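You operate a simulated robot arm through the tools that you are given. There is no shell and no other tool. Be economical: measure what you need, move in short steps, check, and stop when the job is done.

You are at the controls of a simulated robot arm. One attempt, no reset.

Task
Top up the white cylinders. At the end: there are three white cylinders in the ratchets drawer, made up from those on the top of the chest lid; whatever was shut is shut again. Leave all else as you found it, and nothing knocked over (what rides in a drawer may roll over).

The check looks at the end state, three seconds after you hand in, the way a careful person would. Anything else that was tipped, shoved, dropped, spilled or broken makes it a failure. A push-on lid holds only when it is set on centred and level and pressed home; a screw cap is set on level and turned clockwise until tight.

Robot
A 6-joint arm with a two-finger parallel gripper, fixed in place. Base frame: the origin is at the foot of the arm, x ahead of it, y to its left, z up. Lengths are in m, angles in degrees, forces in N, time in s.
With the tool pointing down near the work surface it reaches from about 0.24 to 0.68 m from the base axis. Its first joint turns from -166.0 to 166.0 degrees. Payload 4.1 kg.
The tool frame sits at the grasp point between the pads (the TCP): z along the fingers, y along the line on which they close. The tips reach 0.023 m beyond it. The gripper opens to 0.094 m. The fingers are 0.038 m wide and 0.01 m thick; the gripper's body (0.054 by 0.096 m) begins 0.039 m behind the TCP.
Orientation is that of the tool frame in the base frame, as [roll, pitch, yaw] about the fixed x, y, z axes, in that order (R = Rz(yaw) Ry(pitch) Rx(roll)). With the fingers straight down and closing along the base's y, the tool's x points along the base's -x, its y along +y and its z along -z.

Tools
- The arm moves only by the tool drive_tool. Its arguments are lists of equal length, an entry for each row: "slide": the shift along the tool's x, y, z in m, a list of three; "dr": the turn, a rotation vector about the tool's x, y, z in degrees, a list of three. In form: {"slide": [[dx, dy, dz], ...], "dr": [[wx, wy, wz], ...]}. A call has 1 to 10 rows; each row shifts and turns the commanded pose from where the row before left it, along the tool's axes as they then stand. "gripper" is the gripper command, from -1 (shut) to 1 (fully open), values between in proportion, set as the call begins (left out, the last holds). Each row takes 0.2 s and may step no farther than 0.05 m and 8.6 degrees from the row before; otherwise, or with a gripper value out of range, the whole call is refused. A pose out of reach is approached as far as the arm can. The call stops where the force on the tool passes 40 N (or 10 N more than at its start, if that is more) or the arm is blocked; 0.2 s more then pass. The fingers move at their own pace (about 0.045 m/s each) and stop on an object; they squeeze with about 37 N. The grip force told is the motor's: it shows also when the fingers shut on nothing. Time passes only in rows, and 0.2 s behind the last, so rows that do not move let the fingers close. The reply holds the time, the measured pose of the TCP, the force on the tool along the base axes, the opening and the grip force, in the units named above and with some noise.
- Cameras (640 x 400 px; columns grow to the right, rows downward): "scene" is fixed at [0.0507, -0.6487, 1.6102]; the picture's right is [0.73, -0.68, 0.00], its down [-0.49, -0.52, -0.70] and it looks along [0.48, 0.51, -0.72] (base axes); focal length 333 px, centre (320, 200). "wrist" rides on the gripper at [-0.039, 0, -0.044] in the tool frame; the picture's right is [0.00, -1.00, 0.00], its down [0.97, 0.00, -0.24] and it looks along [0.24, 0.00, 0.97] (tool axes); focal length 218 px, centre (320, 200).
- camera(camera): a new picture of that camera. It takes no simulated time.
- lift_body(by): slides the trunk up (or, below 0, down) by that many m; the arm rides with it, the base frame stays. It gives what a move gives, with no picture.
- probe_pixels(camera, pixels): for up to 12 pixels [column, row] of the newest picture of that camera ("zoom" is the newest enlarged one), the place [x, y, z] in the base frame of the surface seen there, good to about 0.003 m. It takes no simulated time.
- zoom(camera, box): a new picture of the part [left, top, right, bottom] of that camera's present view, enlarged. It takes no simulated time.
- finish_job(): hands the job in; it is judged then, once.

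Go step by step. Measure first, check grasps and placings, and put right what went wrong. The budget is 80 turns and 54 pictures, counting those below and the enlarged ones. Unless the task says otherwise, let go and move clear before handing in, and close with one line.

The tools are called by a JSON object that holds its "fn" and its "kwargs". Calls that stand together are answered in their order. drive_tool: Moves the arm, as the interface text tells. Its arguments: {"type":"object","properties":{"slide":{"type":"array","items":{"type":"array","items":{"type":"number"}}},"dr":{"type":"array","items":{"type":"array","items":{"type":"number"}}},"gripper":{"type":"number"}},"required":["slide","dr"]} The other tools are called the same way: lift_body (by) slides the trunk up or down; camera (camera) takes a picture; probe_pixels (camera, pixels) gives the place of the surface under pixels of a picture; zoom (camera, box) takes an enlarged picture of a part of a camera's view; finish_job () hands the job in.

At the start:

```text
time: 0.0
tcp_pos: [0.3405, -0.128, 1.2744]
orientation: [180.0, 0.0, 180.0]
wrist_force: [-0.8, 0.3, 0.2]
gripper_width: 0.094
finger_force: 0.0
trunk travel left (down, up): [-0.525, 0.065]
```

scene: 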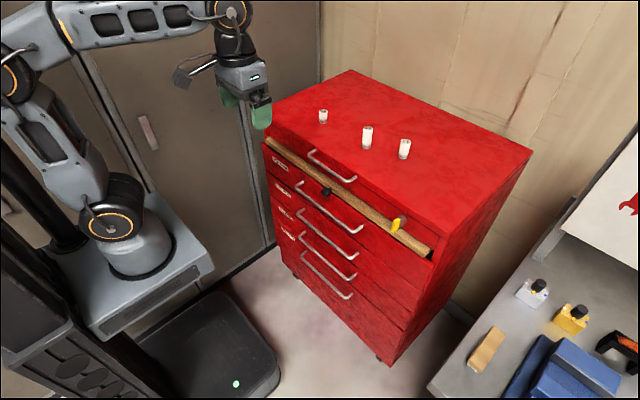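
wrist: 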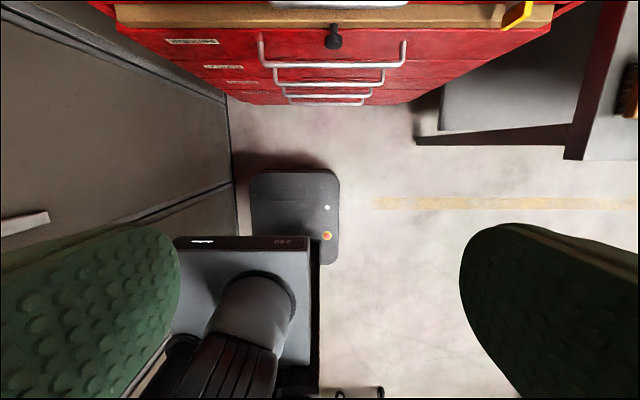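

The scene shows a red chest with three white cylinders on its top (about (323,116), (367,137), (404,148)), drawers with labels, and a wooden bar across the front. I'll zoom in on the chest front and top.

{"fn": "zoom", "kwargs": {"camera": "scene", "box": [250, 130, 450, 255]}}

{"fn": "zoom", "kwargs": {"camera": "scene", "box": [262, 145, 342, 245]}}

{"fn": "probe_pixels", "kwargs": {"camera": "scene", "pixels": [[323, 111], [323, 122], [367, 129], [367, 148], [404, 141], [404, 157], [350, 72], [530, 152], [432, 245], [267, 140], [300, 90], [420, 180]]}}

```text
3.20 times, centred on (350, 192) of scene
```

zoom: 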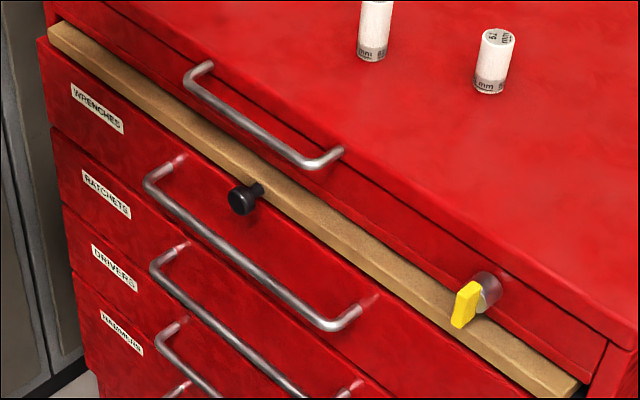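

```text
4.00 times, centred on (302, 195) of scene
```

zoom: 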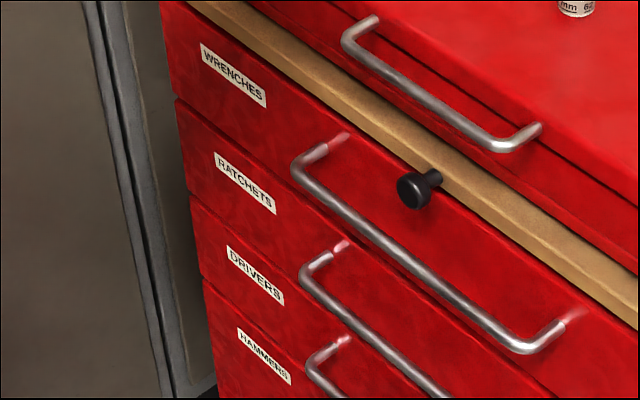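

```text
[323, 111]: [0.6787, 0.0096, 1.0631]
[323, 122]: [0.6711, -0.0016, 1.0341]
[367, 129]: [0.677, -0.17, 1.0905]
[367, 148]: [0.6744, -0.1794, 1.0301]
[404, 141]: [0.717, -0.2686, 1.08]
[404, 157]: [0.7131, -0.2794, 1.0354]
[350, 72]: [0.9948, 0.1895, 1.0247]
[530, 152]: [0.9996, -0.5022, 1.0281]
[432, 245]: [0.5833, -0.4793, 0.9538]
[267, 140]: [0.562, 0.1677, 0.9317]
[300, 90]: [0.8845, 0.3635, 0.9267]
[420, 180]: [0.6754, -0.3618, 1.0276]
```

The RATCHETS drawer is the second one below the wooden board. I'll probe its handle, the board, the knob and the latch.

{"fn": "zoom", "kwargs": {"camera": "scene", "box": [290, 170, 370, 270]}}

{"fn": "probe_pixels", "kwargs": {"camera": "zoom", "pixels": [[190, 150], [70, 75], [290, 230], [220, 270], [190, 250], [80, 165], [278, 323], [185, 330], [130, 18], [60, 200], [330, 325], [360, 350]]}}

{"fn": "probe_pixels", "kwargs": {"camera": "scene", "pixels": [[310, 152], [354, 180], [332, 168], [327, 192], [398, 223], [345, 190], [347, 197], [280, 142], [276, 150], [420, 238], [424, 247], [340, 165]]}}

{"fn": "zoom", "kwargs": {"camera": "scene", "box": [300, 95, 430, 176]}}

```text
4.00 times, centred on (330, 220) of scene
```

zoom: 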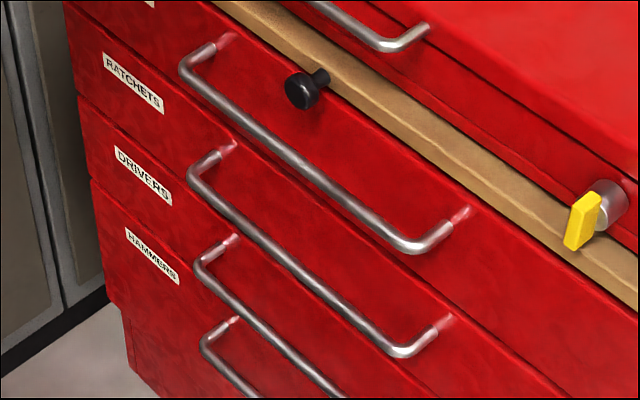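

```text
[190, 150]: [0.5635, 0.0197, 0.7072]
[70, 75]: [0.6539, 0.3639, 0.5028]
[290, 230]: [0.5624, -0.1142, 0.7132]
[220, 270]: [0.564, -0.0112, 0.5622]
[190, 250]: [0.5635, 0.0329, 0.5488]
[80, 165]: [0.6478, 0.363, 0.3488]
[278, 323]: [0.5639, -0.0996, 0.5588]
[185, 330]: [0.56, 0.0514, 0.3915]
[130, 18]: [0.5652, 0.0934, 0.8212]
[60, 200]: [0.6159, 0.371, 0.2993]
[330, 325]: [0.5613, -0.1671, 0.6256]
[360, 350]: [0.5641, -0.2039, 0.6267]
```

```text
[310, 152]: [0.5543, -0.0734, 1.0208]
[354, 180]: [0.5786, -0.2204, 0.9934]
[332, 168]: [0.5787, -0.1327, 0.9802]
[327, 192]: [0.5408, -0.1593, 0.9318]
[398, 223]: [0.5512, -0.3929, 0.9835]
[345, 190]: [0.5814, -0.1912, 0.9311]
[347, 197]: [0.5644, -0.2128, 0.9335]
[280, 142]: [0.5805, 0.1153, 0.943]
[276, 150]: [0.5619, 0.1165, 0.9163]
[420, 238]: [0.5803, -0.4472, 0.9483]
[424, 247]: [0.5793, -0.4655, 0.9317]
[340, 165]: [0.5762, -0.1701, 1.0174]
```

```text
4.92 times, centred on (365, 136) of scene
```

zoom: 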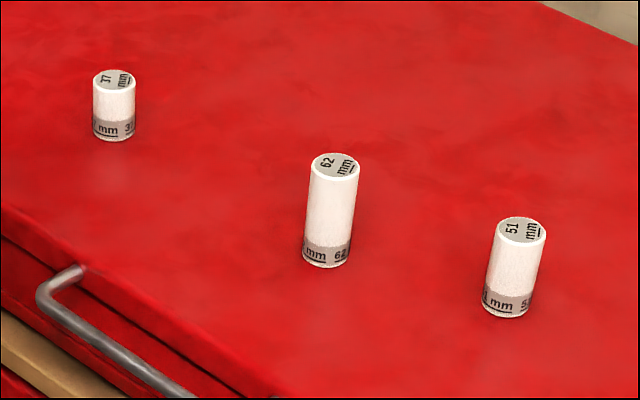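

The black knob belongs to the pull-out board (z≈0.93), so it isn't a lock on the drawers. The cylinders are 37, 62 and 51 mm tall. Next I'll probe the handle bars.

{"fn": "zoom", "kwargs": {"camera": "scene", "box": [290, 180, 370, 230]}}

{"fn": "zoom", "kwargs": {"camera": "scene", "box": [290, 205, 370, 255]}}

{"fn": "probe_pixels", "kwargs": {"camera": "scene", "pixels": [[327, 206], [326, 205], [344, 228], [345, 231], [326, 236], [326, 235], [342, 255], [341, 256], [298, 215], [358, 256], [354, 257], [326, 254]]}}

```text
8.00 times, centred on (330, 205) of scene
```

zoom: 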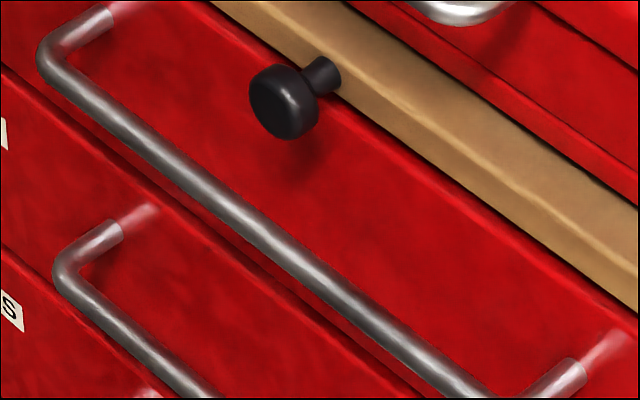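

```text
8.00 times, centred on (330, 230) of scene
```

zoom: 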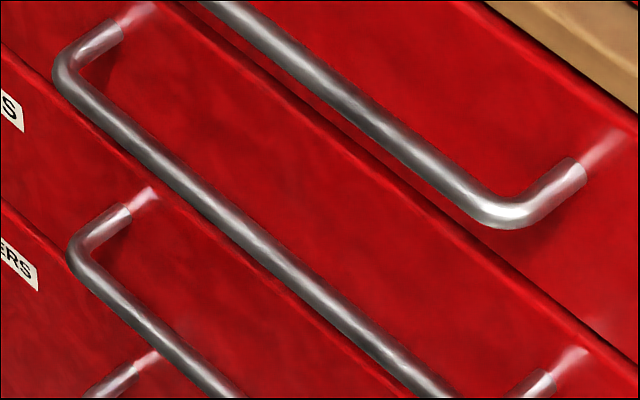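

```text
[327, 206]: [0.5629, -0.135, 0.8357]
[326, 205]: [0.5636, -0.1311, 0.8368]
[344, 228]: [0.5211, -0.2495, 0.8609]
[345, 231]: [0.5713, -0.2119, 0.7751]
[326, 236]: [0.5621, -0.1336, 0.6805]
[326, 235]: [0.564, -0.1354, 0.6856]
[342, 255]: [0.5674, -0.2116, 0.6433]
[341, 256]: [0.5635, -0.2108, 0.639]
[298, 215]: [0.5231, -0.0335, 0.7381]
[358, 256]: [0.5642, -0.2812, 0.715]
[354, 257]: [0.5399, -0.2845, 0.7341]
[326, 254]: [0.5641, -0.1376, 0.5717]
```

The RATCHETS bar is at x≈0.523, z≈0.736, spanning y −0.03 to −0.285, and the drawer front is at x≈0.563. I'll turn the tool at height first, so the fingers close in the vertical plane, and then tilt it forward.

{"fn": "drive_tool", "kwargs": {"slide": [[-0.01, -0.003, 0], [-0.01, -0.003, 0], [-0.01, -0.003, 0], [-0.01, -0.003, 0], [-0.01, -0.003, 0], [-0.005, -0.005, 0], [0, -0.005, 0], [0, -0.005, 0], [0, 0, 0], [0, 0, 0]], "dr": [[0, 0, 8.5], [0, 0, 8.5], [0, 0, 8.5], [0, 0, 8.5], [0, 0, 8.5], [0, 0, 8.5], [0, 0, 8.5], [0, 0, 8.5], [0, 0, 8.5], [0, 0, 8.5]]}}

```text
time: 2.2
tcp_pos: [0.376, -0.1705, 1.2759]
orientation: [179.9, 0.0, 94.8]
wrist_force: [0.2, 0.5, 0.2]
gripper_width: 0.0939
finger_force: 0.0
trunk travel left (down, up): [-0.525, 0.065]
```

The turn worked as planned. Now I'll finish the yaw, move forward to x≈0.45 and tilt by −60°.

{"fn": "drive_tool", "kwargs": {"slide": [[0.006, 0.04, 0], [0.006, 0.035, 0], [0, 0, 0], [0, 0, 0], [0, 0, 0], [0, 0, 0], [0, 0, 0], [0, 0, 0], [0, 0, 0], [0, 0, 0]], "dr": [[0, 0, 4.8], [0, 0, 0], [-8.5, 0, 0], [-8.5, 0, 0], [-8.5, 0, 0], [-8.5, 0, 0], [-8.5, 0, 0], [-8.5, 0, 0], [-8.5, 0, 0], [0, 0, 0]], "gripper": -0.4}}

```text
time: 4.4
tcp_pos: [0.4493, -0.1531, 1.2749]
orientation: [120.5, 0.0, 90.2]
wrist_force: [0.4, 0.1, -0.4]
gripper_width: 0.0282
finger_force: 0.1
trunk travel left (down, up): [-0.525, 0.065]
```

The tilt is reached and the opening is 0.028. I'll lower the trunk in two steps.

{"fn": "lift_body", "kwargs": {"by": -0.3}}

{"fn": "lift_body", "kwargs": {"by": -0.215}}

{"fn": "camera", "kwargs": {"camera": "scene"}}

{"fn": "camera", "kwargs": {"camera": "wrist"}}

```text
time: 7.4
tcp_pos: [0.4489, -0.1532, 0.9746]
orientation: [120.6, -0.1, 90.3]
wrist_force: [0.0, -0.4, 0.2]
gripper_width: 0.0283
finger_force: 0.1
trunk travel left (down, up): [-0.225, 0.365]
```

```text
time: 9.7
tcp_pos: [0.4484, -0.1531, 0.7605]
orientation: [120.5, 0.0, 90.1]
wrist_force: [-0.5, 0.3, -0.3]
gripper_width: 0.0283
finger_force: 0.1
trunk travel left (down, up): [-0.01, 0.58]
```

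```text
45 pictures are left
```

scene: 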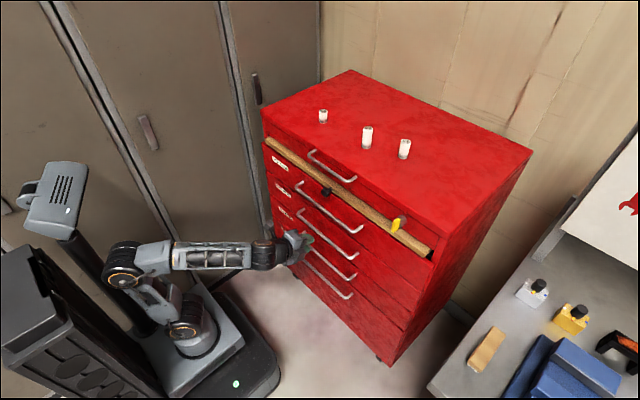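

```text
44 pictures are left
```

wrist: 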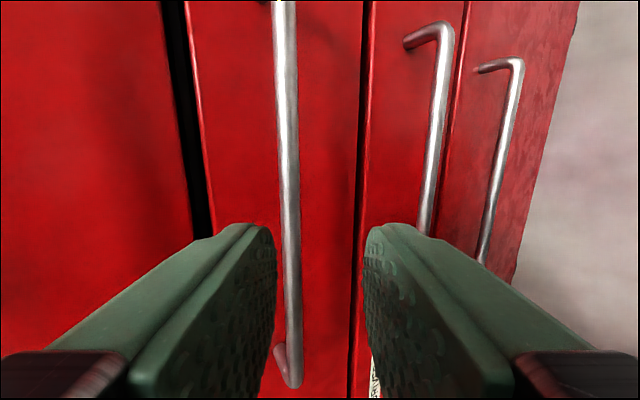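

The bar (col ≈288 in the wrist picture) already lies between the fingers. I'll probe it for its exact place.

{"fn": "probe_pixels", "kwargs": {"camera": "wrist", "pixels": [[287, 100], [289, 200], [291, 300], [180, 150], [363, 100], [200, 100], [437, 150], [270, 340]]}}

```text
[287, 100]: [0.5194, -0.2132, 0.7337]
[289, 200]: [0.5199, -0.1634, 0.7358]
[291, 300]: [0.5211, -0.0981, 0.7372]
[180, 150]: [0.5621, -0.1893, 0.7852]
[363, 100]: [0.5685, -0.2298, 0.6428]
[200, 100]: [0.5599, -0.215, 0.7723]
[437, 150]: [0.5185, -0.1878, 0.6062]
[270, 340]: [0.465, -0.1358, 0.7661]
```

The bar centre is at about (0.524, −0.15, 0.735). I'll move in along the tool axis, then close.

{"fn": "drive_tool", "kwargs": {"slide": [[0, 0.0148, 0], [0, 0, 0.03], [0, 0, 0.025], [0, 0, 0.0164], [0, 0, 0]], "dr": [[0, 0, 0], [0, 0, 0], [0, 0, 0], [0, 0, 0], [0, 0, 0]]}}

{"fn": "drive_tool", "kwargs": {"slide": [[0, 0, 0], [0, 0, 0], [0, 0, 0]], "dr": [[0, 0, 0], [0, 0, 0], [0, 0, 0]], "gripper": -1}}

{"fn": "camera", "kwargs": {"camera": "wrist"}}

```text
time: 10.9
tcp_pos: [0.5201, -0.1538, 0.7377]
orientation: [120.5, 0.0, 90.3]
wrist_force: [0.2, -0.4, -0.5]
gripper_width: 0.0281
finger_force: 0.2
trunk travel left (down, up): [-0.01, 0.58]
```

```text
time: 11.7
tcp_pos: [0.52, -0.1531, 0.7387]
orientation: [120.5, 0.0, 90.2]
wrist_force: [3.1, 0.8, 8.4]
gripper_width: 0.0117
finger_force: 45.4
trunk travel left (down, up): [-0.01, 0.58]
```

```text
43 pictures are left
```

wrist: 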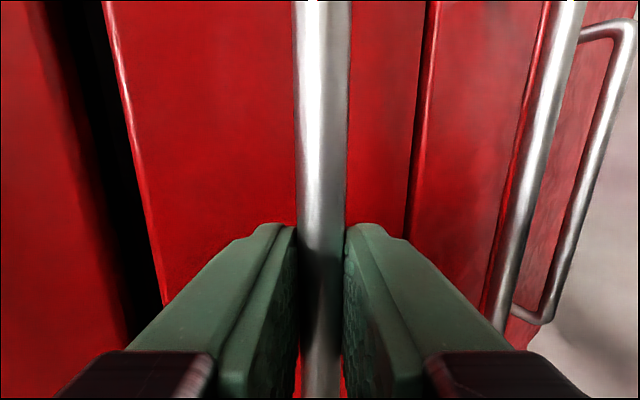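

The bar is gripped (width 0.0117). I'll pull straight along −x.

{"fn": "drive_tool", "kwargs": {"slide": [[0, -0.00254, -0.00431], [0, -0.00508, -0.00862], [0, -0.00508, -0.00862], [0, -0.00508, -0.00862], [0, -0.00508, -0.00862], [0, 0, 0]], "dr": [[0, 0, 0], [0, 0, 0], [0, 0, 0], [0, 0, 0], [0, 0, 0], [0, 0, 0]]}}

```text
time: 13.1
tcp_pos: [0.4727, -0.1542, 0.7375]
orientation: [120.3, 0.1, 90.1]
wrist_force: [-0.6, -8.3, 20.8]
gripper_width: 0.0117
finger_force: 44.9
trunk travel left (down, up): [-0.01, 0.58]
```

The drawer came 0.047 m. There is a small vertical load, so I'll raise the tool slightly and keep pulling.

{"fn": "drive_tool", "kwargs": {"slide": [[0, 0.0017, -0.001], [0, -0.0061, -0.01035], [0, -0.0061, -0.01035], [0, -0.0061, -0.01035], [0, -0.0061, -0.01035], [0, -0.0061, -0.01035], [0, -0.0061, -0.01035], [0, -0.0061, -0.01035], [0, -0.0061, -0.01035], [0, 0, 0]], "dr": [[0, 0, 0], [0, 0, 0], [0, 0, 0], [0, 0, 0], [0, 0, 0], [0, 0, 0], [0, 0, 0], [0, 0, 0], [0, 0, 0], [0, 0, 0]]}}

{"fn": "camera", "kwargs": {"camera": "scene"}}

```text
time: 15.3
tcp_pos: [0.3768, -0.1547, 0.7386]
orientation: [120.4, 0.1, 90.2]
wrist_force: [-0.6, -6.0, 14.9]
gripper_width: 0.0114
finger_force: 45.3
trunk travel left (down, up): [-0.01, 0.58]
```

```text
42 pictures are left
```

scene: 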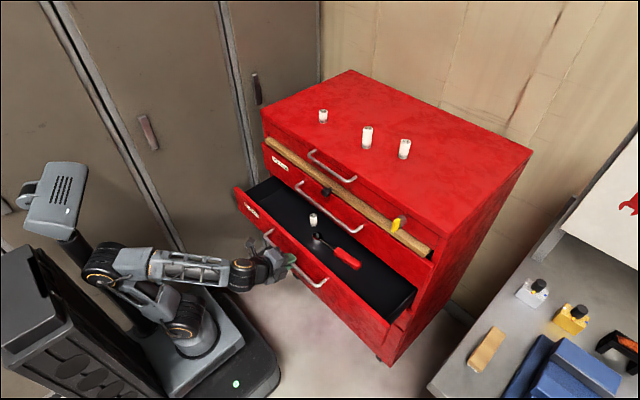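

The drawer has opened and holds one white cylinder at (313,218) and a ratchet. I'll pull a bit further to check the back.

{"fn": "drive_tool", "kwargs": {"slide": [[0, 0.0008, -0.0005], [0, -0.0061, -0.01035], [0, -0.0061, -0.01035], [0, -0.0061, -0.01035], [0, -0.0061, -0.01035], [0, -0.0061, -0.01035], [0, -0.0061, -0.01035], [0, 0, 0]], "dr": [[0, 0, 0], [0, 0, 0], [0, 0, 0], [0, 0, 0], [0, 0, 0], [0, 0, 0], [0, 0, 0], [0, 0, 0]]}}

{"fn": "zoom", "kwargs": {"camera": "scene", "box": [220, 160, 430, 340]}}

```text
time: 16.4
tcp_pos: [0.3442, -0.1549, 0.7379]
orientation: [120.5, -0.6, 90.9]
wrist_force: [1.2, 6.5, 13.2]
gripper_width: 0.0119
finger_force: 44.9
trunk travel left (down, up): [-0.01, 0.58]
stopped in row 5: the force on the tool passed its limit (the readings are from after the stop); the commanded pose is now the measured one
```

```text
2.22 times, centred on (325, 250) of scene
```

zoom: 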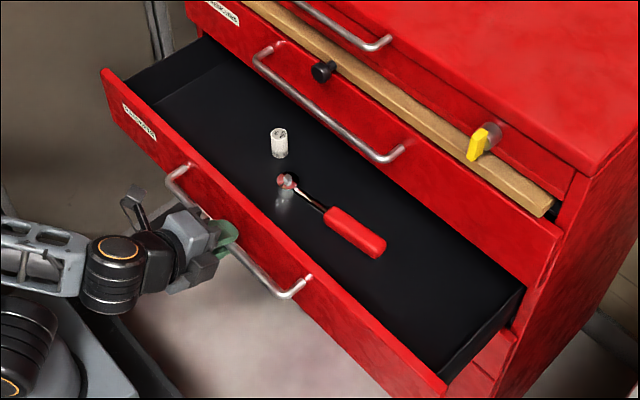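

The drawer stopped at about 0.176 m out, likely its end of travel. I'll let go, back off, rise, and use the wrist camera to look into the back of the drawer.

{"fn": "drive_tool", "kwargs": {"slide": [[0, 0, 0], [0, 0, 0], [0, 0, -0.025], [0, 0, -0.03], [0, 0, 0]], "dr": [[0, 0, 0], [0, 0, 0], [0, 0, 0], [0, 0, 0], [0, 0, 0]], "gripper": -0.3}}

{"fn": "lift_body", "kwargs": {"by": 0.12}}

{"fn": "camera", "kwargs": {"camera": "wrist"}}

```text
time: 17.6
tcp_pos: [0.3073, -0.167, 0.738]
orientation: [123.4, -5.8, 91.5]
wrist_force: [0.0, 0.6, -0.2]
gripper_width: 0.0328
finger_force: 0.0
trunk travel left (down, up): [-0.01, 0.58]
```

```text
time: 19.1
tcp_pos: [0.3076, -0.1688, 0.8588]
orientation: [123.4, -5.8, 91.2]
wrist_force: [-0.7, -0.7, 0.3]
gripper_width: 0.0326
finger_force: 0.0
trunk travel left (down, up): [-0.13, 0.46]
```

```text
40 pictures are left
```

wrist: 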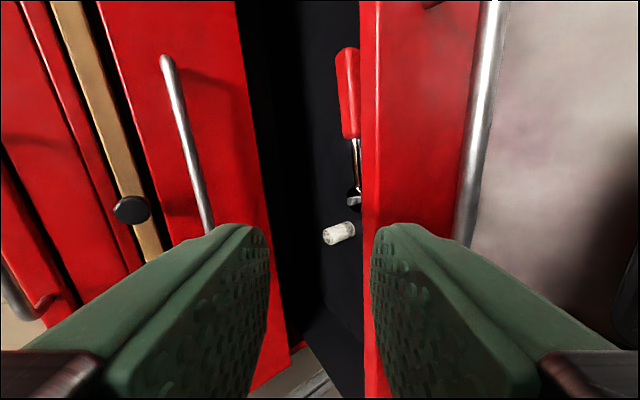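

The wrist view shows the single cylinder (338,233) and the ratchet. I'll probe the dark area to see how far back it goes.

{"fn": "probe_pixels", "kwargs": {"camera": "wrist", "pixels": [[250, 80], [265, 120], [280, 120], [300, 120], [320, 120], [340, 20], [300, 250], [340, 233], [353, 120], [320, 330], [366, 150], [482, 100]]}}

{"fn": "zoom", "kwargs": {"camera": "wrist", "box": [220, 0, 400, 220]}}

```text
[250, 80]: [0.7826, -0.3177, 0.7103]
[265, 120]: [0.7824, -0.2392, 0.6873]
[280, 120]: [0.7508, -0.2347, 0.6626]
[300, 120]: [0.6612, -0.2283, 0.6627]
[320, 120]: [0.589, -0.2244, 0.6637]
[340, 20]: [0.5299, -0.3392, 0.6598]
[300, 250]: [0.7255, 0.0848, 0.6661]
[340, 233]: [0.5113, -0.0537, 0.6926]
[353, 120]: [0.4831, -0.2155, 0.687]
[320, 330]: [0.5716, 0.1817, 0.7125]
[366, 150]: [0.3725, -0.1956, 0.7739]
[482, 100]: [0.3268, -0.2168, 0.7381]
```

```text
1.82 times, centred on (310, 110) of wrist
```

zoom: 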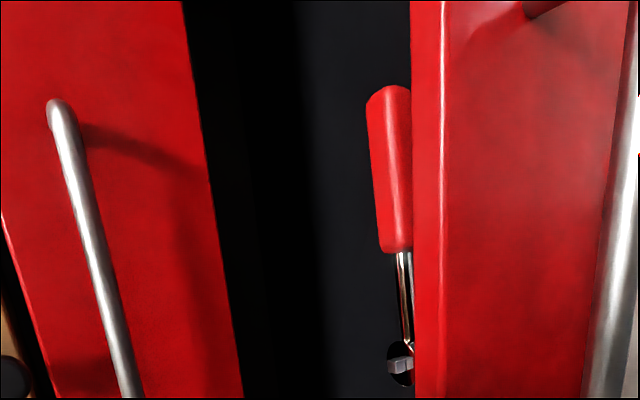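

The floor (z≈0.662) is visible right to the back wall (x≈0.782), but the far ends still need checking. I'll swing the view to each side.

{"fn": "drive_tool", "kwargs": {"slide": [[0, 0.022, 0.033], [0, 0.022, 0.033], [0, 0, 0], [0, 0, 0], [0, 0, 0]], "dr": [[0, 0, 0], [0, 0, 0], [0, -8.5, 0], [0, -8.5, 0], [0, -8.5, 0]]}}

{"fn": "camera", "kwargs": {"camera": "wrist"}}

{"fn": "drive_tool", "kwargs": {"slide": [[0, 0, 0], [0, 0, 0], [0, 0, 0], [0, 0, 0], [0, 0, 0], [0, 0, 0], [0, 0, 0], [0, 0, 0], [0, 0, 0]], "dr": [[0, 8.5, 0], [0, 8.5, 0], [0, 8.5, 0], [0, 8.5, 0], [0, 8.5, 0], [0, 8.5, 0], [0, 8.5, 0], [0, 8.5, 0], [0, 0, 0]]}}

{"fn": "camera", "kwargs": {"camera": "wrist"}}

```text
time: 20.5
tcp_pos: [0.3575, -0.2044, 0.8734]
orientation: [120.8, 12.2, 60.6]
wrist_force: [-2.6, -0.1, -0.4]
gripper_width: 0.0328
finger_force: 0.1
trunk travel left (down, up): [-0.13, 0.46]
stopped in row 5: the arm was blocked; the commanded pose is now the measured one
```

```text
38 pictures are left
```

wrist: 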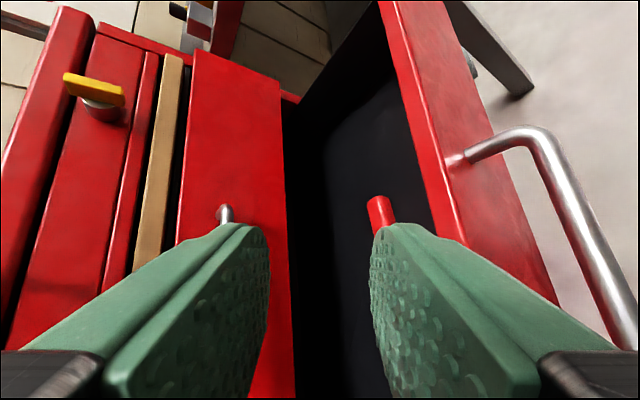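

```text
time: 22.5
tcp_pos: [0.3542, -0.2036, 0.878]
orientation: [114.1, -22.3, 120.7]
wrist_force: [0.6, 0.3, 0.3]
gripper_width: 0.0327
finger_force: 0.1
trunk travel left (down, up): [-0.13, 0.46]
```

```text
37 pictures are left
```

wrist: 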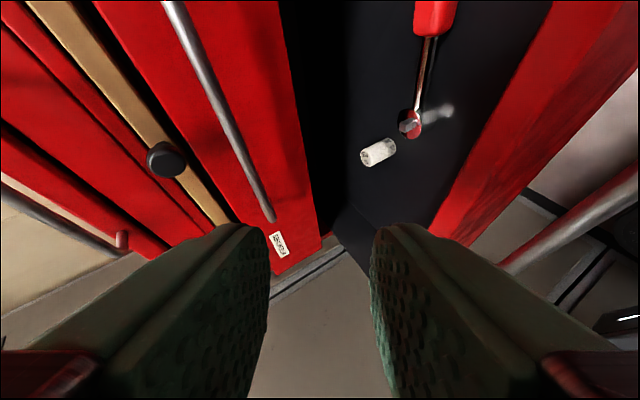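

Both end views show just one white cylinder in the drawer, so I need to add two. I'll raise the trunk and turn the tool back to straight down.

{"fn": "lift_body", "kwargs": {"by": 0.42}}

{"fn": "drive_tool", "kwargs": {"slide": [[0, 0, 0], [0, 0, 0], [0, 0, 0], [0, 0, 0], [0, 0, 0], [0, 0, 0], [0, 0, 0], [0, 0, 0], [0, 0, 0], [0, 0, 0]], "dr": [[5.87, 1.33, -5.38], [5.87, 1.33, -5.38], [5.87, 1.33, -5.38], [5.87, 1.33, -5.38], [5.87, 1.33, -5.38], [5.87, 1.33, -5.38], [5.87, 1.33, -5.38], [5.87, 1.33, -5.38], [5.87, 1.33, -5.38], [5.87, 1.33, -5.38]]}}

{"fn": "drive_tool", "kwargs": {"slide": [[0, 0, 0], [0, 0, 0], [0, 0, 0]], "dr": [[5.87, 1.33, -5.38], [5.87, 1.33, -5.38], [0, 0, 0]], "gripper": 0}}

```text
refused: 0.42 is not a number from -0.4 to 0.4
```

```text
time: 24.7
tcp_pos: [0.3547, -0.2039, 0.8779]
orientation: [168.1, 1.5, 169.0]
wrist_force: [-0.2, 0.1, -0.7]
gripper_width: 0.033
finger_force: 0.1
trunk travel left (down, up): [-0.13, 0.46]
```

```text
time: 25.5
tcp_pos: [0.3543, -0.2032, 0.8772]
orientation: [-180.0, 0.0, 179.9]
wrist_force: [-0.3, 0.9, -0.3]
gripper_width: 0.0471
finger_force: 0.0
trunk travel left (down, up): [-0.13, 0.46]
```

The refused lift meant the turn happened lower down, but it stayed clear and the tool is now straight down. I'll raise the trunk and move toward the cylinders.

{"fn": "lift_body", "kwargs": {"by": 0.36}}

{"fn": "drive_tool", "kwargs": {"slide": [[-0.03, 0.015, 0], [-0.04, 0.015, 0], [-0.04, 0.015, 0], [-0.04, 0.015, 0], [-0.04, 0.013, 0], [-0.03, 0, 0], [0, 0, 0]], "dr": [[0, 0, 0], [0, 0, 0], [0, 0, 0], [0, 0, 0], [0, 0, 0], [0, 0, 0], [0, 0, 0]]}}

{"fn": "camera", "kwargs": {"camera": "wrist"}}

```text
time: 29.0
tcp_pos: [0.3553, -0.2024, 1.2383]
orientation: [-180.0, -0.1, 179.8]
wrist_force: [-0.6, -0.7, 0.1]
gripper_width: 0.0471
finger_force: 0.0
trunk travel left (down, up): [-0.49, 0.1]
```

```text
time: 30.6
tcp_pos: [0.574, -0.1281, 1.239]
orientation: [-179.9, 0.1, 179.8]
wrist_force: [-0.4, 0.1, -0.3]
gripper_width: 0.0472
finger_force: 0.1
trunk travel left (down, up): [-0.49, 0.1]
```

```text
36 pictures are left
```

wrist: 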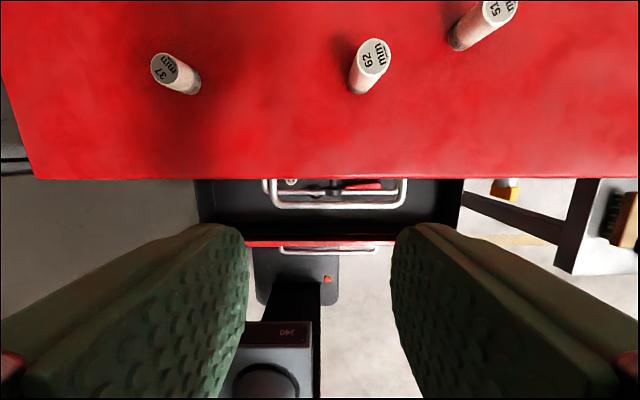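

All three tops are clearly visible: 37 at (163,68), 62 at (374,53). I'll probe them.

{"fn": "probe_pixels", "kwargs": {"camera": "wrist", "pixels": [[164, 67], [155, 68], [172, 66], [164, 57], [374, 52], [363, 56], [385, 48], [377, 42], [370, 64], [195, 88], [360, 90]]}}

```text
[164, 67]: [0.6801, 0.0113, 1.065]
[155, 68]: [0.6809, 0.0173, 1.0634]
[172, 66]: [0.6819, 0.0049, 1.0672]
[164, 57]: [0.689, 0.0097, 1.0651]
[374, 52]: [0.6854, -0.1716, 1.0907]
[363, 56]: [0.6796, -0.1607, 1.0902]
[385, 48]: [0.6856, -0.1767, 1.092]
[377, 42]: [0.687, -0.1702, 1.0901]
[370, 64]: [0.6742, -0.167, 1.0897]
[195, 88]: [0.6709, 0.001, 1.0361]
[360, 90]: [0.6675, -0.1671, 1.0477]
```

37 mm is centred at (0.681, 0.010) and 62 mm at (0.682, −0.169). I'll move above the 37 mm one at the present height to test the reach.

{"fn": "drive_tool", "kwargs": {"slide": [[-0.022, 0.028, 0], [-0.022, 0.028, 0], [-0.022, 0.028, 0], [-0.021, 0.027, 0], [-0.02, 0.027, 0], [0, 0, 0]], "dr": [[0, 0, 0], [0, 0, 0], [0, 0, 0], [0, 0, 0], [0, 0, 0], [0, 0, 0]]}}

```text
time: 32.0
tcp_pos: [0.6273, 0.0008, 1.2073]
orientation: [-180.0, 0.1, 179.8]
wrist_force: [0.5, 0.0, 0.6]
gripper_width: 0.0469
finger_force: 0.0
out of reach, approached as far as the arm can: row 2, 3, 4, 5
trunk travel left (down, up): [-0.49, 0.1]
```

At this arm height the reach falls short. I'll raise the trunk and bring the tool lower relative to the shoulder, which should extend the reach.

{"fn": "lift_body", "kwargs": {"by": 0.095}}

{"fn": "drive_tool", "kwargs": {"slide": [[0, 0, 0.04], [0, 0, 0.04], [0, 0, 0.04], [0, 0, 0.04], [0, 0, 0]], "dr": [[0, 0, 0], [0, 0, 0], [0, 0, 0], [0, 0, 0], [0, 0, 0]]}}

```text
time: 33.3
tcp_pos: [0.6274, 0.0009, 1.3023]
orientation: [180.0, 0.1, 179.9]
wrist_force: [0.0, -1.1, 0.1]
gripper_width: 0.047
finger_force: 0.1
trunk travel left (down, up): [-0.585, 0.005]
```

```text
time: 34.5
tcp_pos: [0.6255, 0.0014, 1.1431]
orientation: [-179.9, 0.1, 179.9]
wrist_force: [0.4, -0.1, -0.2]
gripper_width: 0.0469
finger_force: 0.1
trunk travel left (down, up): [-0.585, 0.005]
```

It now moves freely. I'll advance to above the 37 mm cylinder (+0.054 x, +0.009 y).

{"fn": "drive_tool", "kwargs": {"slide": [[-0.027, 0.005, 0], [-0.0275, 0.004, 0], [0, 0, 0]], "dr": [[0, 0, 0], [0, 0, 0], [0, 0, 0]]}}

{"fn": "camera", "kwargs": {"camera": "wrist"}}

```text
time: 35.3
tcp_pos: [0.6818, 0.011, 1.1441]
orientation: [-180.0, 0.0, 179.8]
wrist_force: [0.0, 0.0, 0.6]
gripper_width: 0.047
finger_force: 0.0
trunk travel left (down, up): [-0.585, 0.005]
```

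```text
35 pictures are left
```

wrist: 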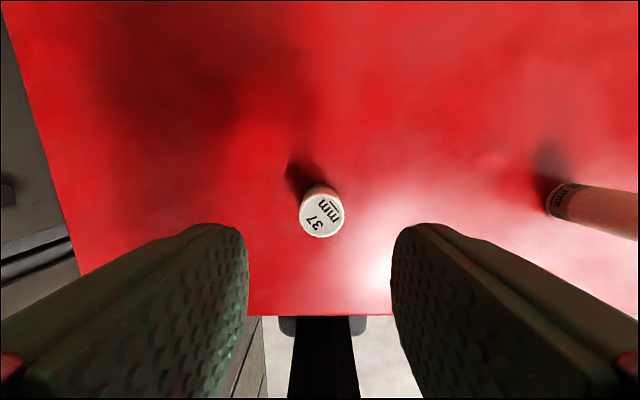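

The reach works and the cylinder sits centred between the fingers. I'll descend to z≈1.055 and close.

{"fn": "drive_tool", "kwargs": {"slide": [[0, 0, 0.03], [0, 0, 0.03], [0, 0, 0.018], [0, 0, 0.01], [0, 0, 0]], "dr": [[0, 0, 0], [0, 0, 0], [0, 0, 0], [0, 0, 0], [0, 0, 0]]}}

{"fn": "camera", "kwargs": {"camera": "wrist"}}

```text
time: 36.5
tcp_pos: [0.6804, 0.0103, 1.0541]
orientation: [180.0, 0.0, 179.8]
wrist_force: [-0.3, 0.6, -0.3]
gripper_width: 0.047
finger_force: 0.1
trunk travel left (down, up): [-0.585, 0.005]
```

```text
34 pictures are left
```

wrist: 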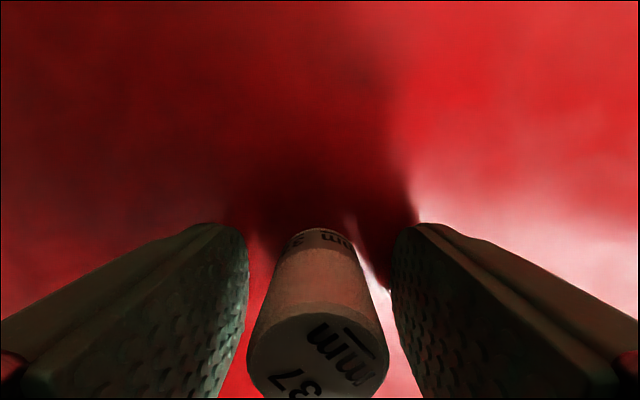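

The cylinder is between the pads, so I'll close and lift.

{"fn": "drive_tool", "kwargs": {"slide": [[0, 0, 0], [0, 0, 0], [0, 0, 0], [0, 0, 0]], "dr": [[0, 0, 0], [0, 0, 0], [0, 0, 0], [0, 0, 0]], "gripper": -1}}

{"fn": "drive_tool", "kwargs": {"slide": [[0, 0, -0.02], [0, 0, -0.04], [0, 0, -0.04], [0, 0, 0]], "dr": [[0, 0, 0], [0, 0, 0], [0, 0, 0], [0, 0, 0]]}}

{"fn": "camera", "kwargs": {"camera": "wrist"}}

```text
time: 37.5
tcp_pos: [0.6803, 0.01, 1.0544]
orientation: [-180.0, 0.0, 180.0]
wrist_force: [0.1, -0.8, 0.2]
gripper_width: 0.0252
finger_force: 37.3
trunk travel left (down, up): [-0.585, 0.005]
```

```text
time: 38.5
tcp_pos: [0.6815, 0.0071, 1.1547]
orientation: [179.9, 0.0, 179.9]
wrist_force: [-0.1, -0.4, 0.0]
gripper_width: 0.0252
finger_force: 36.7
trunk travel left (down, up): [-0.585, 0.005]
```

```text
33 pictures are left
```

wrist: 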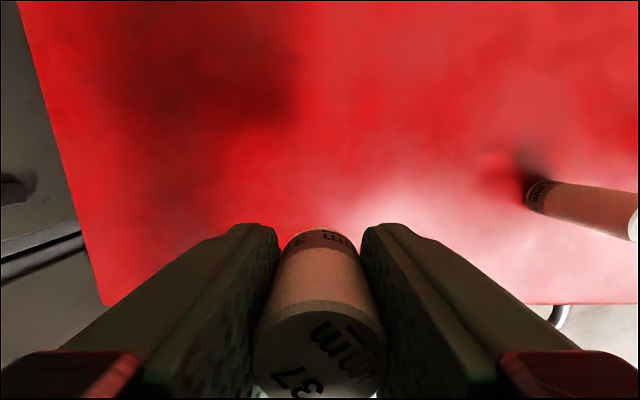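

The 37 mm one is held (width 0.0252) and lifted. I'll carry it back to x≈0.435, y≈0.10, over the open drawer.

{"fn": "drive_tool", "kwargs": {"slide": [[0.02, 0.01, 0], [0.035, 0.015, 0], [0.035, 0.015, 0], [0.035, 0.015, 0], [0.035, 0.015, 0], [0.035, 0.013, 0], [0.03, 0.01, 0], [0.0215, 0, 0], [0, 0, 0]], "dr": [[0, 0, 0], [0, 0, 0], [0, 0, 0], [0, 0, 0], [0, 0, 0], [0, 0, 0], [0, 0, 0], [0, 0, 0], [0, 0, 0]]}}

{"fn": "lift_body", "kwargs": {"by": -0.2}}

{"fn": "camera", "kwargs": {"camera": "wrist"}}

```text
time: 40.5
tcp_pos: [0.4344, 0.1026, 1.155]
orientation: [-180.0, 0.0, 179.9]
wrist_force: [-0.3, -0.3, 0.0]
gripper_width: 0.0255
finger_force: 36.7
trunk travel left (down, up): [-0.585, 0.005]
```

```text
time: 42.6
tcp_pos: [0.435, 0.102, 0.9575]
orientation: [-180.0, 0.1, 180.0]
wrist_force: [0.3, -0.2, 0.7]
gripper_width: 0.0257
finger_force: 36.9
trunk travel left (down, up): [-0.385, 0.205]
```

```text
32 pictures are left
```

wrist: 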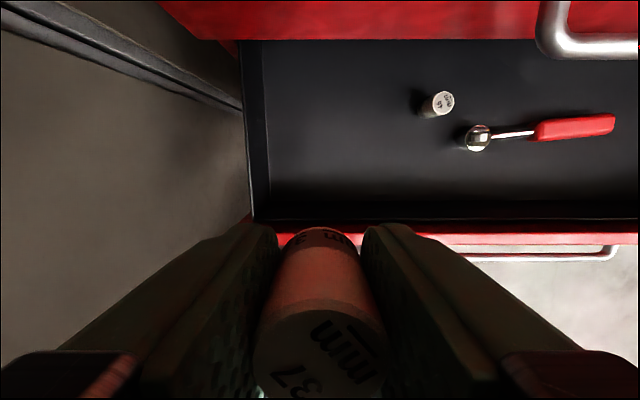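

{"fn": "probe_pixels", "kwargs": {"camera": "wrist", "pixels": [[437, 103], [426, 108], [260, 120], [247, 120], [350, 120], [350, 190], [400, 235], [400, 213], [350, 38], [560, 40], [470, 140], [345, 219]]}}

```text
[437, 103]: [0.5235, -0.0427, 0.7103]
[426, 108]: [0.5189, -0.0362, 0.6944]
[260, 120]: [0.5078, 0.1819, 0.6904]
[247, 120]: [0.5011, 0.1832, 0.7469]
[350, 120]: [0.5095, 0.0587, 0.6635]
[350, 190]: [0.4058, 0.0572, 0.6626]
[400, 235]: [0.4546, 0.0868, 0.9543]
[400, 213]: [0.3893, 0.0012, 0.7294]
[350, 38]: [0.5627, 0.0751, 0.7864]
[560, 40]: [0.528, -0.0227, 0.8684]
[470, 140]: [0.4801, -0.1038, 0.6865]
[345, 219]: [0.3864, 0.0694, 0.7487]
```

Floor z≈0.663, front inner wall x≈0.388, left wall y≈0.182. My spot at (0.44, 0.10) is clear, so I'll lower to just above the floor.

{"fn": "lift_body", "kwargs": {"by": -0.25}}

{"fn": "drive_tool", "kwargs": {"slide": [[-0.004, -0.004, 0.006], [0, 0, 0.006], [0, 0, 0.003], [0, 0, 0]], "dr": [[0, 0, 0], [0, 0, 0], [0, 0, 0], [0, 0, 0]]}}

```text
time: 45.2
tcp_pos: [0.4347, 0.1011, 0.7058]
orientation: [179.9, 0.0, 179.9]
wrist_force: [-0.5, -0.5, -0.6]
gripper_width: 0.0259
finger_force: 37.0
trunk travel left (down, up): [-0.135, 0.455]
```

```text
time: 46.2
tcp_pos: [0.4396, 0.0997, 0.6894]
orientation: [-180.0, 0.1, 179.9]
wrist_force: [0.0, 0.3, 0.2]
gripper_width: 0.0255
finger_force: 36.8
trunk travel left (down, up): [-0.135, 0.455]
```

The bottom is at the floor level by height, so I'll release gently and rise.

{"fn": "drive_tool", "kwargs": {"slide": [[0, 0, 0.001], [0, 0, 0], [0, 0, 0]], "dr": [[0, 0, 0], [0, 0, 0], [0, 0, 0]], "gripper": 0.0}}

{"fn": "drive_tool", "kwargs": {"slide": [[0, 0, -0.01], [0, 0, -0.03], [0, 0, -0.04], [0, 0, 0]], "dr": [[0, 0, 0], [0, 0, 0], [0, 0, 0], [0, 0, 0]]}}

{"fn": "lift_body", "kwargs": {"by": 0.2}}

{"fn": "camera", "kwargs": {"camera": "wrist"}}

```text
time: 47.0
tcp_pos: [0.439, 0.1012, 0.6891]
orientation: [180.0, 0.0, 179.9]
wrist_force: [0.7, 4.7, 12.8]
gripper_width: 0.0472
finger_force: 0.0
trunk travel left (down, up): [-0.135, 0.455]
```

```text
time: 48.0
tcp_pos: [0.4388, 0.0987, 0.7701]
orientation: [-179.9, 0.0, 179.8]
wrist_force: [0.0, -0.1, -0.1]
gripper_width: 0.047
finger_force: 0.0
trunk travel left (down, up): [-0.135, 0.455]
```

```text
time: 50.2
tcp_pos: [0.439, 0.0986, 0.9694]
orientation: [179.9, 0.0, 179.9]
wrist_force: [-0.7, 0.7, 0.1]
gripper_width: 0.0469
finger_force: 0.1
trunk travel left (down, up): [-0.335, 0.255]
```

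```text
31 pictures are left
```

wrist: 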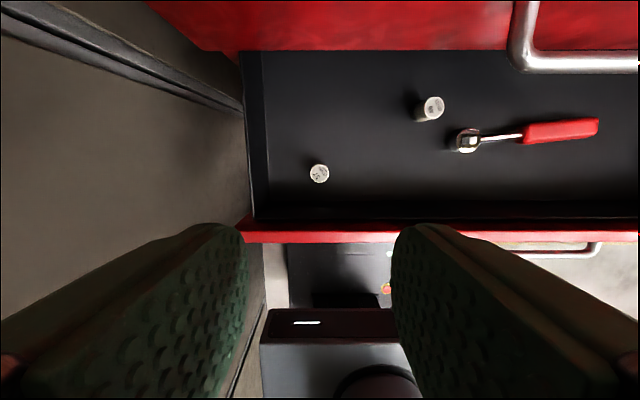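

The 37 mm cylinder stands in the drawer at (319,173). Now I'll go for the 62 mm one.

{"fn": "lift_body", "kwargs": {"by": 0.25}}

{"fn": "drive_tool", "kwargs": {"slide": [[-0.025, -0.03, 0.01], [-0.025, -0.03, 0.01], [-0.025, -0.03, 0.01], [-0.025, -0.03, 0.01], [-0.025, -0.03, 0.01], [-0.025, -0.03, 0.01], [-0.025, -0.03, 0], [-0.025, -0.03, 0], [-0.025, -0.028, 0], [-0.018, 0, 0]], "dr": [[0, 0, 0], [0, 0, 0], [0, 0, 0], [0, 0, 0], [0, 0, 0], [0, 0, 0], [0, 0, 0], [0, 0, 0], [0, 0, 0], [0, 0, 0]]}}

{"fn": "camera", "kwargs": {"camera": "wrist"}}

```text
time: 52.8
tcp_pos: [0.438, 0.1008, 1.219]
orientation: [-180.0, 0.0, 179.8]
wrist_force: [0.8, 0.3, -0.3]
gripper_width: 0.047
finger_force: 0.1
trunk travel left (down, up): [-0.585, 0.005]
```

```text
time: 55.0
tcp_pos: [0.6651, -0.1668, 1.157]
orientation: [180.0, 0.0, 179.9]
wrist_force: [0.8, 0.2, 0.5]
gripper_width: 0.0471
finger_force: 0.0
out of reach, approached as far as the arm can: row 10
trunk travel left (down, up): [-0.585, 0.005]
```

```text
30 pictures are left
```

wrist: 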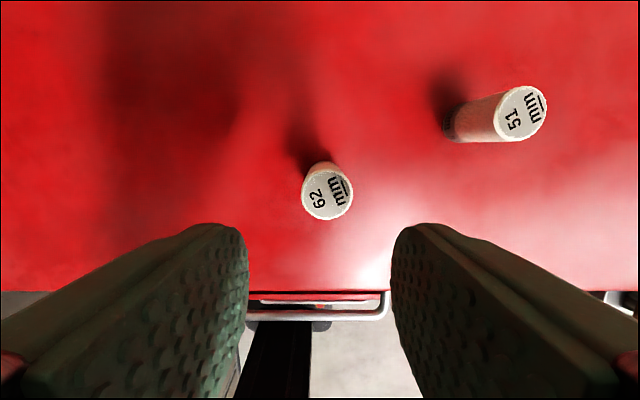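

Reach runs slightly short at this height, and the 62 mm one is centred between the fingers. I'll descend first, then advance about 0.017.

{"fn": "drive_tool", "kwargs": {"slide": [[0, -0.001, 0.03], [0, 0, 0.03], [0, 0, 0.02], [-0.008, 0, 0], [-0.008, 0, 0], [0, 0, 0]], "dr": [[0, 0, 0], [0, 0, 0], [0, 0, 0], [0, 0, 0], [0, 0, 0], [0, 0, 0]]}}

{"fn": "camera", "kwargs": {"camera": "wrist"}}

```text
time: 56.4
tcp_pos: [0.6814, -0.1677, 1.0739]
orientation: [179.9, 0.0, 179.9]
wrist_force: [-0.4, -0.4, 0.6]
gripper_width: 0.047
finger_force: 0.1
trunk travel left (down, up): [-0.585, 0.005]
```

```text
29 pictures are left
```

wrist: 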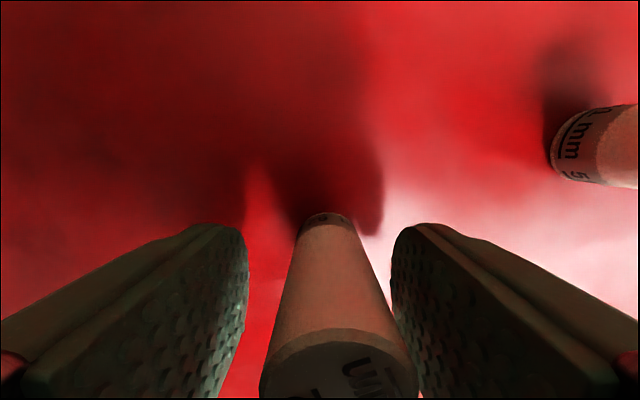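

The cylinder is between the pads. I'll make a tiny correction, then close and lift.

{"fn": "drive_tool", "kwargs": {"slide": [[0, -0.002, 0.007], [0, 0, 0]], "dr": [[0, 0, 0], [0, 0, 0]]}}

{"fn": "drive_tool", "kwargs": {"slide": [[0, 0, 0], [0, 0, 0], [0, 0, 0], [0, 0, 0]], "dr": [[0, 0, 0], [0, 0, 0], [0, 0, 0], [0, 0, 0]], "gripper": -1}}

{"fn": "drive_tool", "kwargs": {"slide": [[0, 0, -0.01], [0, 0, -0.02], [0.01, 0, -0.03], [0.02, 0, -0.03], [0.02, 0, 0], [0, 0, 0]], "dr": [[0, 0, 0], [0, 0, 0], [0, 0, 0], [0, 0, 0], [0, 0, 0], [0, 0, 0]]}}

{"fn": "camera", "kwargs": {"camera": "wrist"}}

```text
time: 57.0
tcp_pos: [0.68, -0.168, 1.0672]
orientation: [-179.9, 0.0, 180.0]
wrist_force: [-0.7, 0.6, 0.5]
gripper_width: 0.0471
finger_force: 0.0
trunk travel left (down, up): [-0.585, 0.005]
```

```text
time: 58.0
tcp_pos: [0.6809, -0.1679, 1.0667]
orientation: [-180.0, 0.0, 179.9]
wrist_force: [0.7, -1.0, 0.3]
gripper_width: 0.0256
finger_force: 36.8
trunk travel left (down, up): [-0.585, 0.005]
```

```text
time: 59.4
tcp_pos: [0.6254, -0.1687, 1.1567]
orientation: [-180.0, 0.0, 179.8]
wrist_force: [-0.1, 0.8, -1.0]
gripper_width: 0.0255
finger_force: 36.7
out of reach, approached as far as the arm can: row 2
trunk travel left (down, up): [-0.585, 0.005]
```

```text
28 pictures are left
```

wrist: 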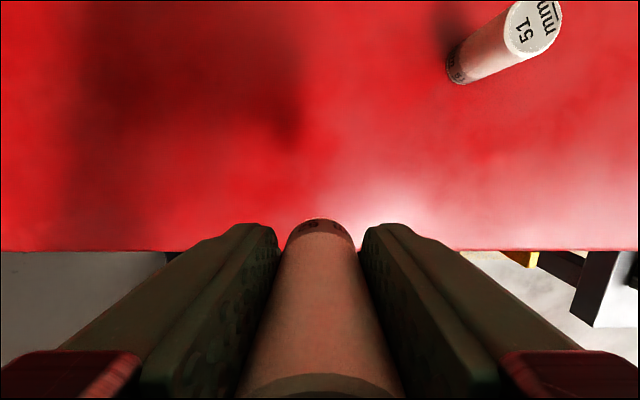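

The 62 mm one is held. I'll carry it to (0.44, 0.03) above the drawer and lower it.

{"fn": "drive_tool", "kwargs": {"slide": [[0.025, 0.025, 0], [0.025, 0.025, 0], [0.025, 0.025, 0], [0.025, 0.025, 0], [0.025, 0.025, 0], [0.025, 0.025, 0], [0.02, 0.025, 0], [0.015, 0.024, 0], [0, 0, 0]], "dr": [[0, 0, 0], [0, 0, 0], [0, 0, 0], [0, 0, 0], [0, 0, 0], [0, 0, 0], [0, 0, 0], [0, 0, 0], [0, 0, 0]]}}

{"fn": "lift_body", "kwargs": {"by": -0.25}}

{"fn": "camera", "kwargs": {"camera": "wrist"}}

```text
time: 61.4
tcp_pos: [0.4423, 0.0338, 1.1588]
orientation: [-180.0, 0.0, 179.8]
wrist_force: [-0.2, 0.2, -1.2]
gripper_width: 0.0257
finger_force: 37.0
trunk travel left (down, up): [-0.585, 0.005]
```

```text
time: 63.9
tcp_pos: [0.4424, 0.0334, 0.9088]
orientation: [-180.0, 0.0, 179.9]
wrist_force: [0.1, -0.5, 0.0]
gripper_width: 0.0257
finger_force: 36.3
trunk travel left (down, up): [-0.335, 0.255]
```

```text
27 pictures are left
```

wrist: 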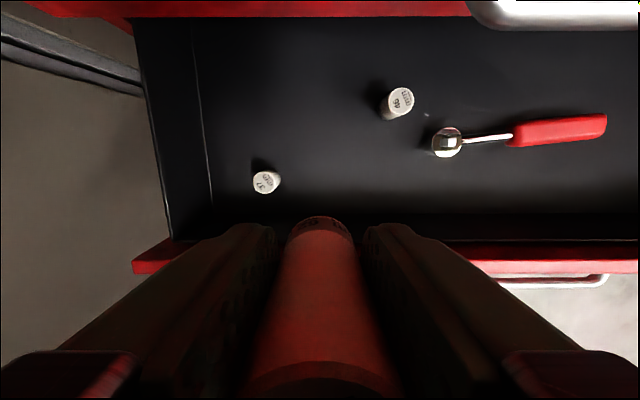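

The space below is clear. I'll lower the trunk 0.19, then finish the last 0.016 slowly with the arm.

{"fn": "lift_body", "kwargs": {"by": -0.19}}

{"fn": "drive_tool", "kwargs": {"slide": [[0.002, 0, 0.006], [0, 0, 0.006], [0, 0, 0.004], [0, 0, 0]], "dr": [[0, 0, 0], [0, 0, 0], [0, 0, 0], [0, 0, 0]]}}

```text
time: 66.0
tcp_pos: [0.4431, 0.0341, 0.7192]
orientation: [-180.0, 0.1, 179.9]
wrist_force: [-0.1, 1.1, 0.5]
gripper_width: 0.0256
finger_force: 37.3
trunk travel left (down, up): [-0.145, 0.445]
```

```text
time: 67.0
tcp_pos: [0.4404, 0.0327, 0.7033]
orientation: [-180.0, 0.1, -180.0]
wrist_force: [0.7, 0.4, 3.2]
gripper_width: 0.0257
finger_force: 37.6
trunk travel left (down, up): [-0.145, 0.445]
```

A force of 3 N shows it touching the floor, so I'll release, rise and check.

{"fn": "drive_tool", "kwargs": {"slide": [[0, 0, 0], [0, 0, 0], [0, 0, 0]], "dr": [[0, 0, 0], [0, 0, 0], [0, 0, 0]], "gripper": 0.0}}

{"fn": "drive_tool", "kwargs": {"slide": [[0, 0, -0.01], [0, 0, -0.03], [0, 0, -0.04], [0, 0, 0]], "dr": [[0, 0, 0], [0, 0, 0], [0, 0, 0], [0, 0, 0]]}}

{"fn": "lift_body", "kwargs": {"by": 0.2}}

{"fn": "camera", "kwargs": {"camera": "wrist"}}

```text
time: 67.8
tcp_pos: [0.4405, 0.0343, 0.7031]
orientation: [-180.0, 0.0, 179.9]
wrist_force: [0.1, 0.0, 0.3]
gripper_width: 0.0468
finger_force: 0.1
trunk travel left (down, up): [-0.145, 0.445]
```

```text
time: 68.8
tcp_pos: [0.4382, 0.0349, 0.7831]
orientation: [-179.9, 0.0, 179.9]
wrist_force: [0.2, 0.4, 0.0]
gripper_width: 0.0469
finger_force: 0.1
trunk travel left (down, up): [-0.145, 0.445]
```

```text
time: 71.0
tcp_pos: [0.4401, 0.0356, 0.9825]
orientation: [180.0, 0.0, -180.0]
wrist_force: [0.1, -0.5, 0.1]
gripper_width: 0.047
finger_force: 0.1
trunk travel left (down, up): [-0.345, 0.245]
```

```text
26 pictures are left
```

wrist: 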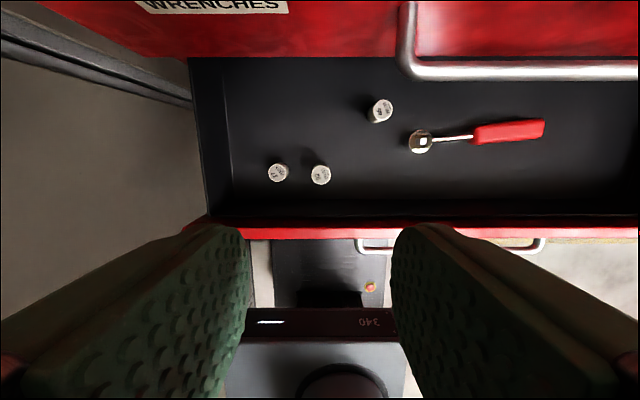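

All three stand in the drawer. I'll probe the bar, and move back to prepare the tilted grasp that will close the drawer.

{"fn": "probe_pixels", "kwargs": {"camera": "wrist", "pixels": [[462, 251], [367, 245], [480, 252], [540, 243], [320, 229], [320, 175], [278, 172]]}}

{"fn": "drive_tool", "kwargs": {"slide": [[0.03, -0.04, 0], [0.03, -0.04, 0], [0.03, -0.04, 0], [0.02, -0.04, 0], [0, -0.03, 0], [0, 0, 0]], "dr": [[0, 0, 0], [0, 0, 0], [0, 0, 0], [0, 0, 0], [0, 0, 0], [0, 0, 0]], "gripper": -0.4}}

{"fn": "drive_tool", "kwargs": {"slide": [[0, 0, 0], [0, 0, 0], [0, 0, 0], [0, 0, 0], [0, 0, 0], [0, 0, 0], [0, 0, 0], [0, 0, 0], [0, 0, 0], [0, 0, 0]], "dr": [[0, 0, 8.5], [0, 0, 8.5], [0, 0, 8.5], [0, 0, 8.5], [0, 0, 8.5], [0, 0, 8.5], [0, 0, 8.5], [0, 0, 8.5], [0, 0, 8.5], [0, 0, 8.5]]}}

{"fn": "drive_tool", "kwargs": {"slide": [[0, 0, 0], [0, 0, 0], [0, 0, 0], [0, 0, 0], [0, 0, 0], [0, 0, 0], [0, 0, 0]], "dr": [[0, 0, 5], [-8.5, 0, 0], [-8.5, 0, 0], [-8.5, 0, 0], [-8.5, 0, 0], [-8.5, 0, 0], [-2.5, 0, 0]]}}

```text
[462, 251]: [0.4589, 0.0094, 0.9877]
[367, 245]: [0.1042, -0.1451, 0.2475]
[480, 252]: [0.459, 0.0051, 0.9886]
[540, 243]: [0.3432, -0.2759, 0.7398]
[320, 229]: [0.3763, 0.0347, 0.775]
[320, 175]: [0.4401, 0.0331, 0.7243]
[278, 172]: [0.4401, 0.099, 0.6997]
```

```text
time: 72.4
tcp_pos: [0.3307, -0.1569, 0.983]
orientation: [180.0, 0.1, 179.9]
wrist_force: [-0.1, -0.6, -1.1]
gripper_width: 0.0283
finger_force: 0.0
trunk travel left (down, up): [-0.345, 0.245]
```

```text
time: 74.6
tcp_pos: [0.3289, -0.155, 0.9825]
orientation: [-180.0, 0.0, 94.7]
wrist_force: [0.6, -0.3, -0.7]
gripper_width: 0.028
finger_force: 0.1
trunk travel left (down, up): [-0.345, 0.245]
```

```text
time: 76.2
tcp_pos: [0.3289, -0.1537, 0.9825]
orientation: [134.9, 0.0, 89.8]
wrist_force: [0.0, -0.4, -0.3]
gripper_width: 0.0282
finger_force: 0.2
trunk travel left (down, up): [-0.345, 0.245]
```

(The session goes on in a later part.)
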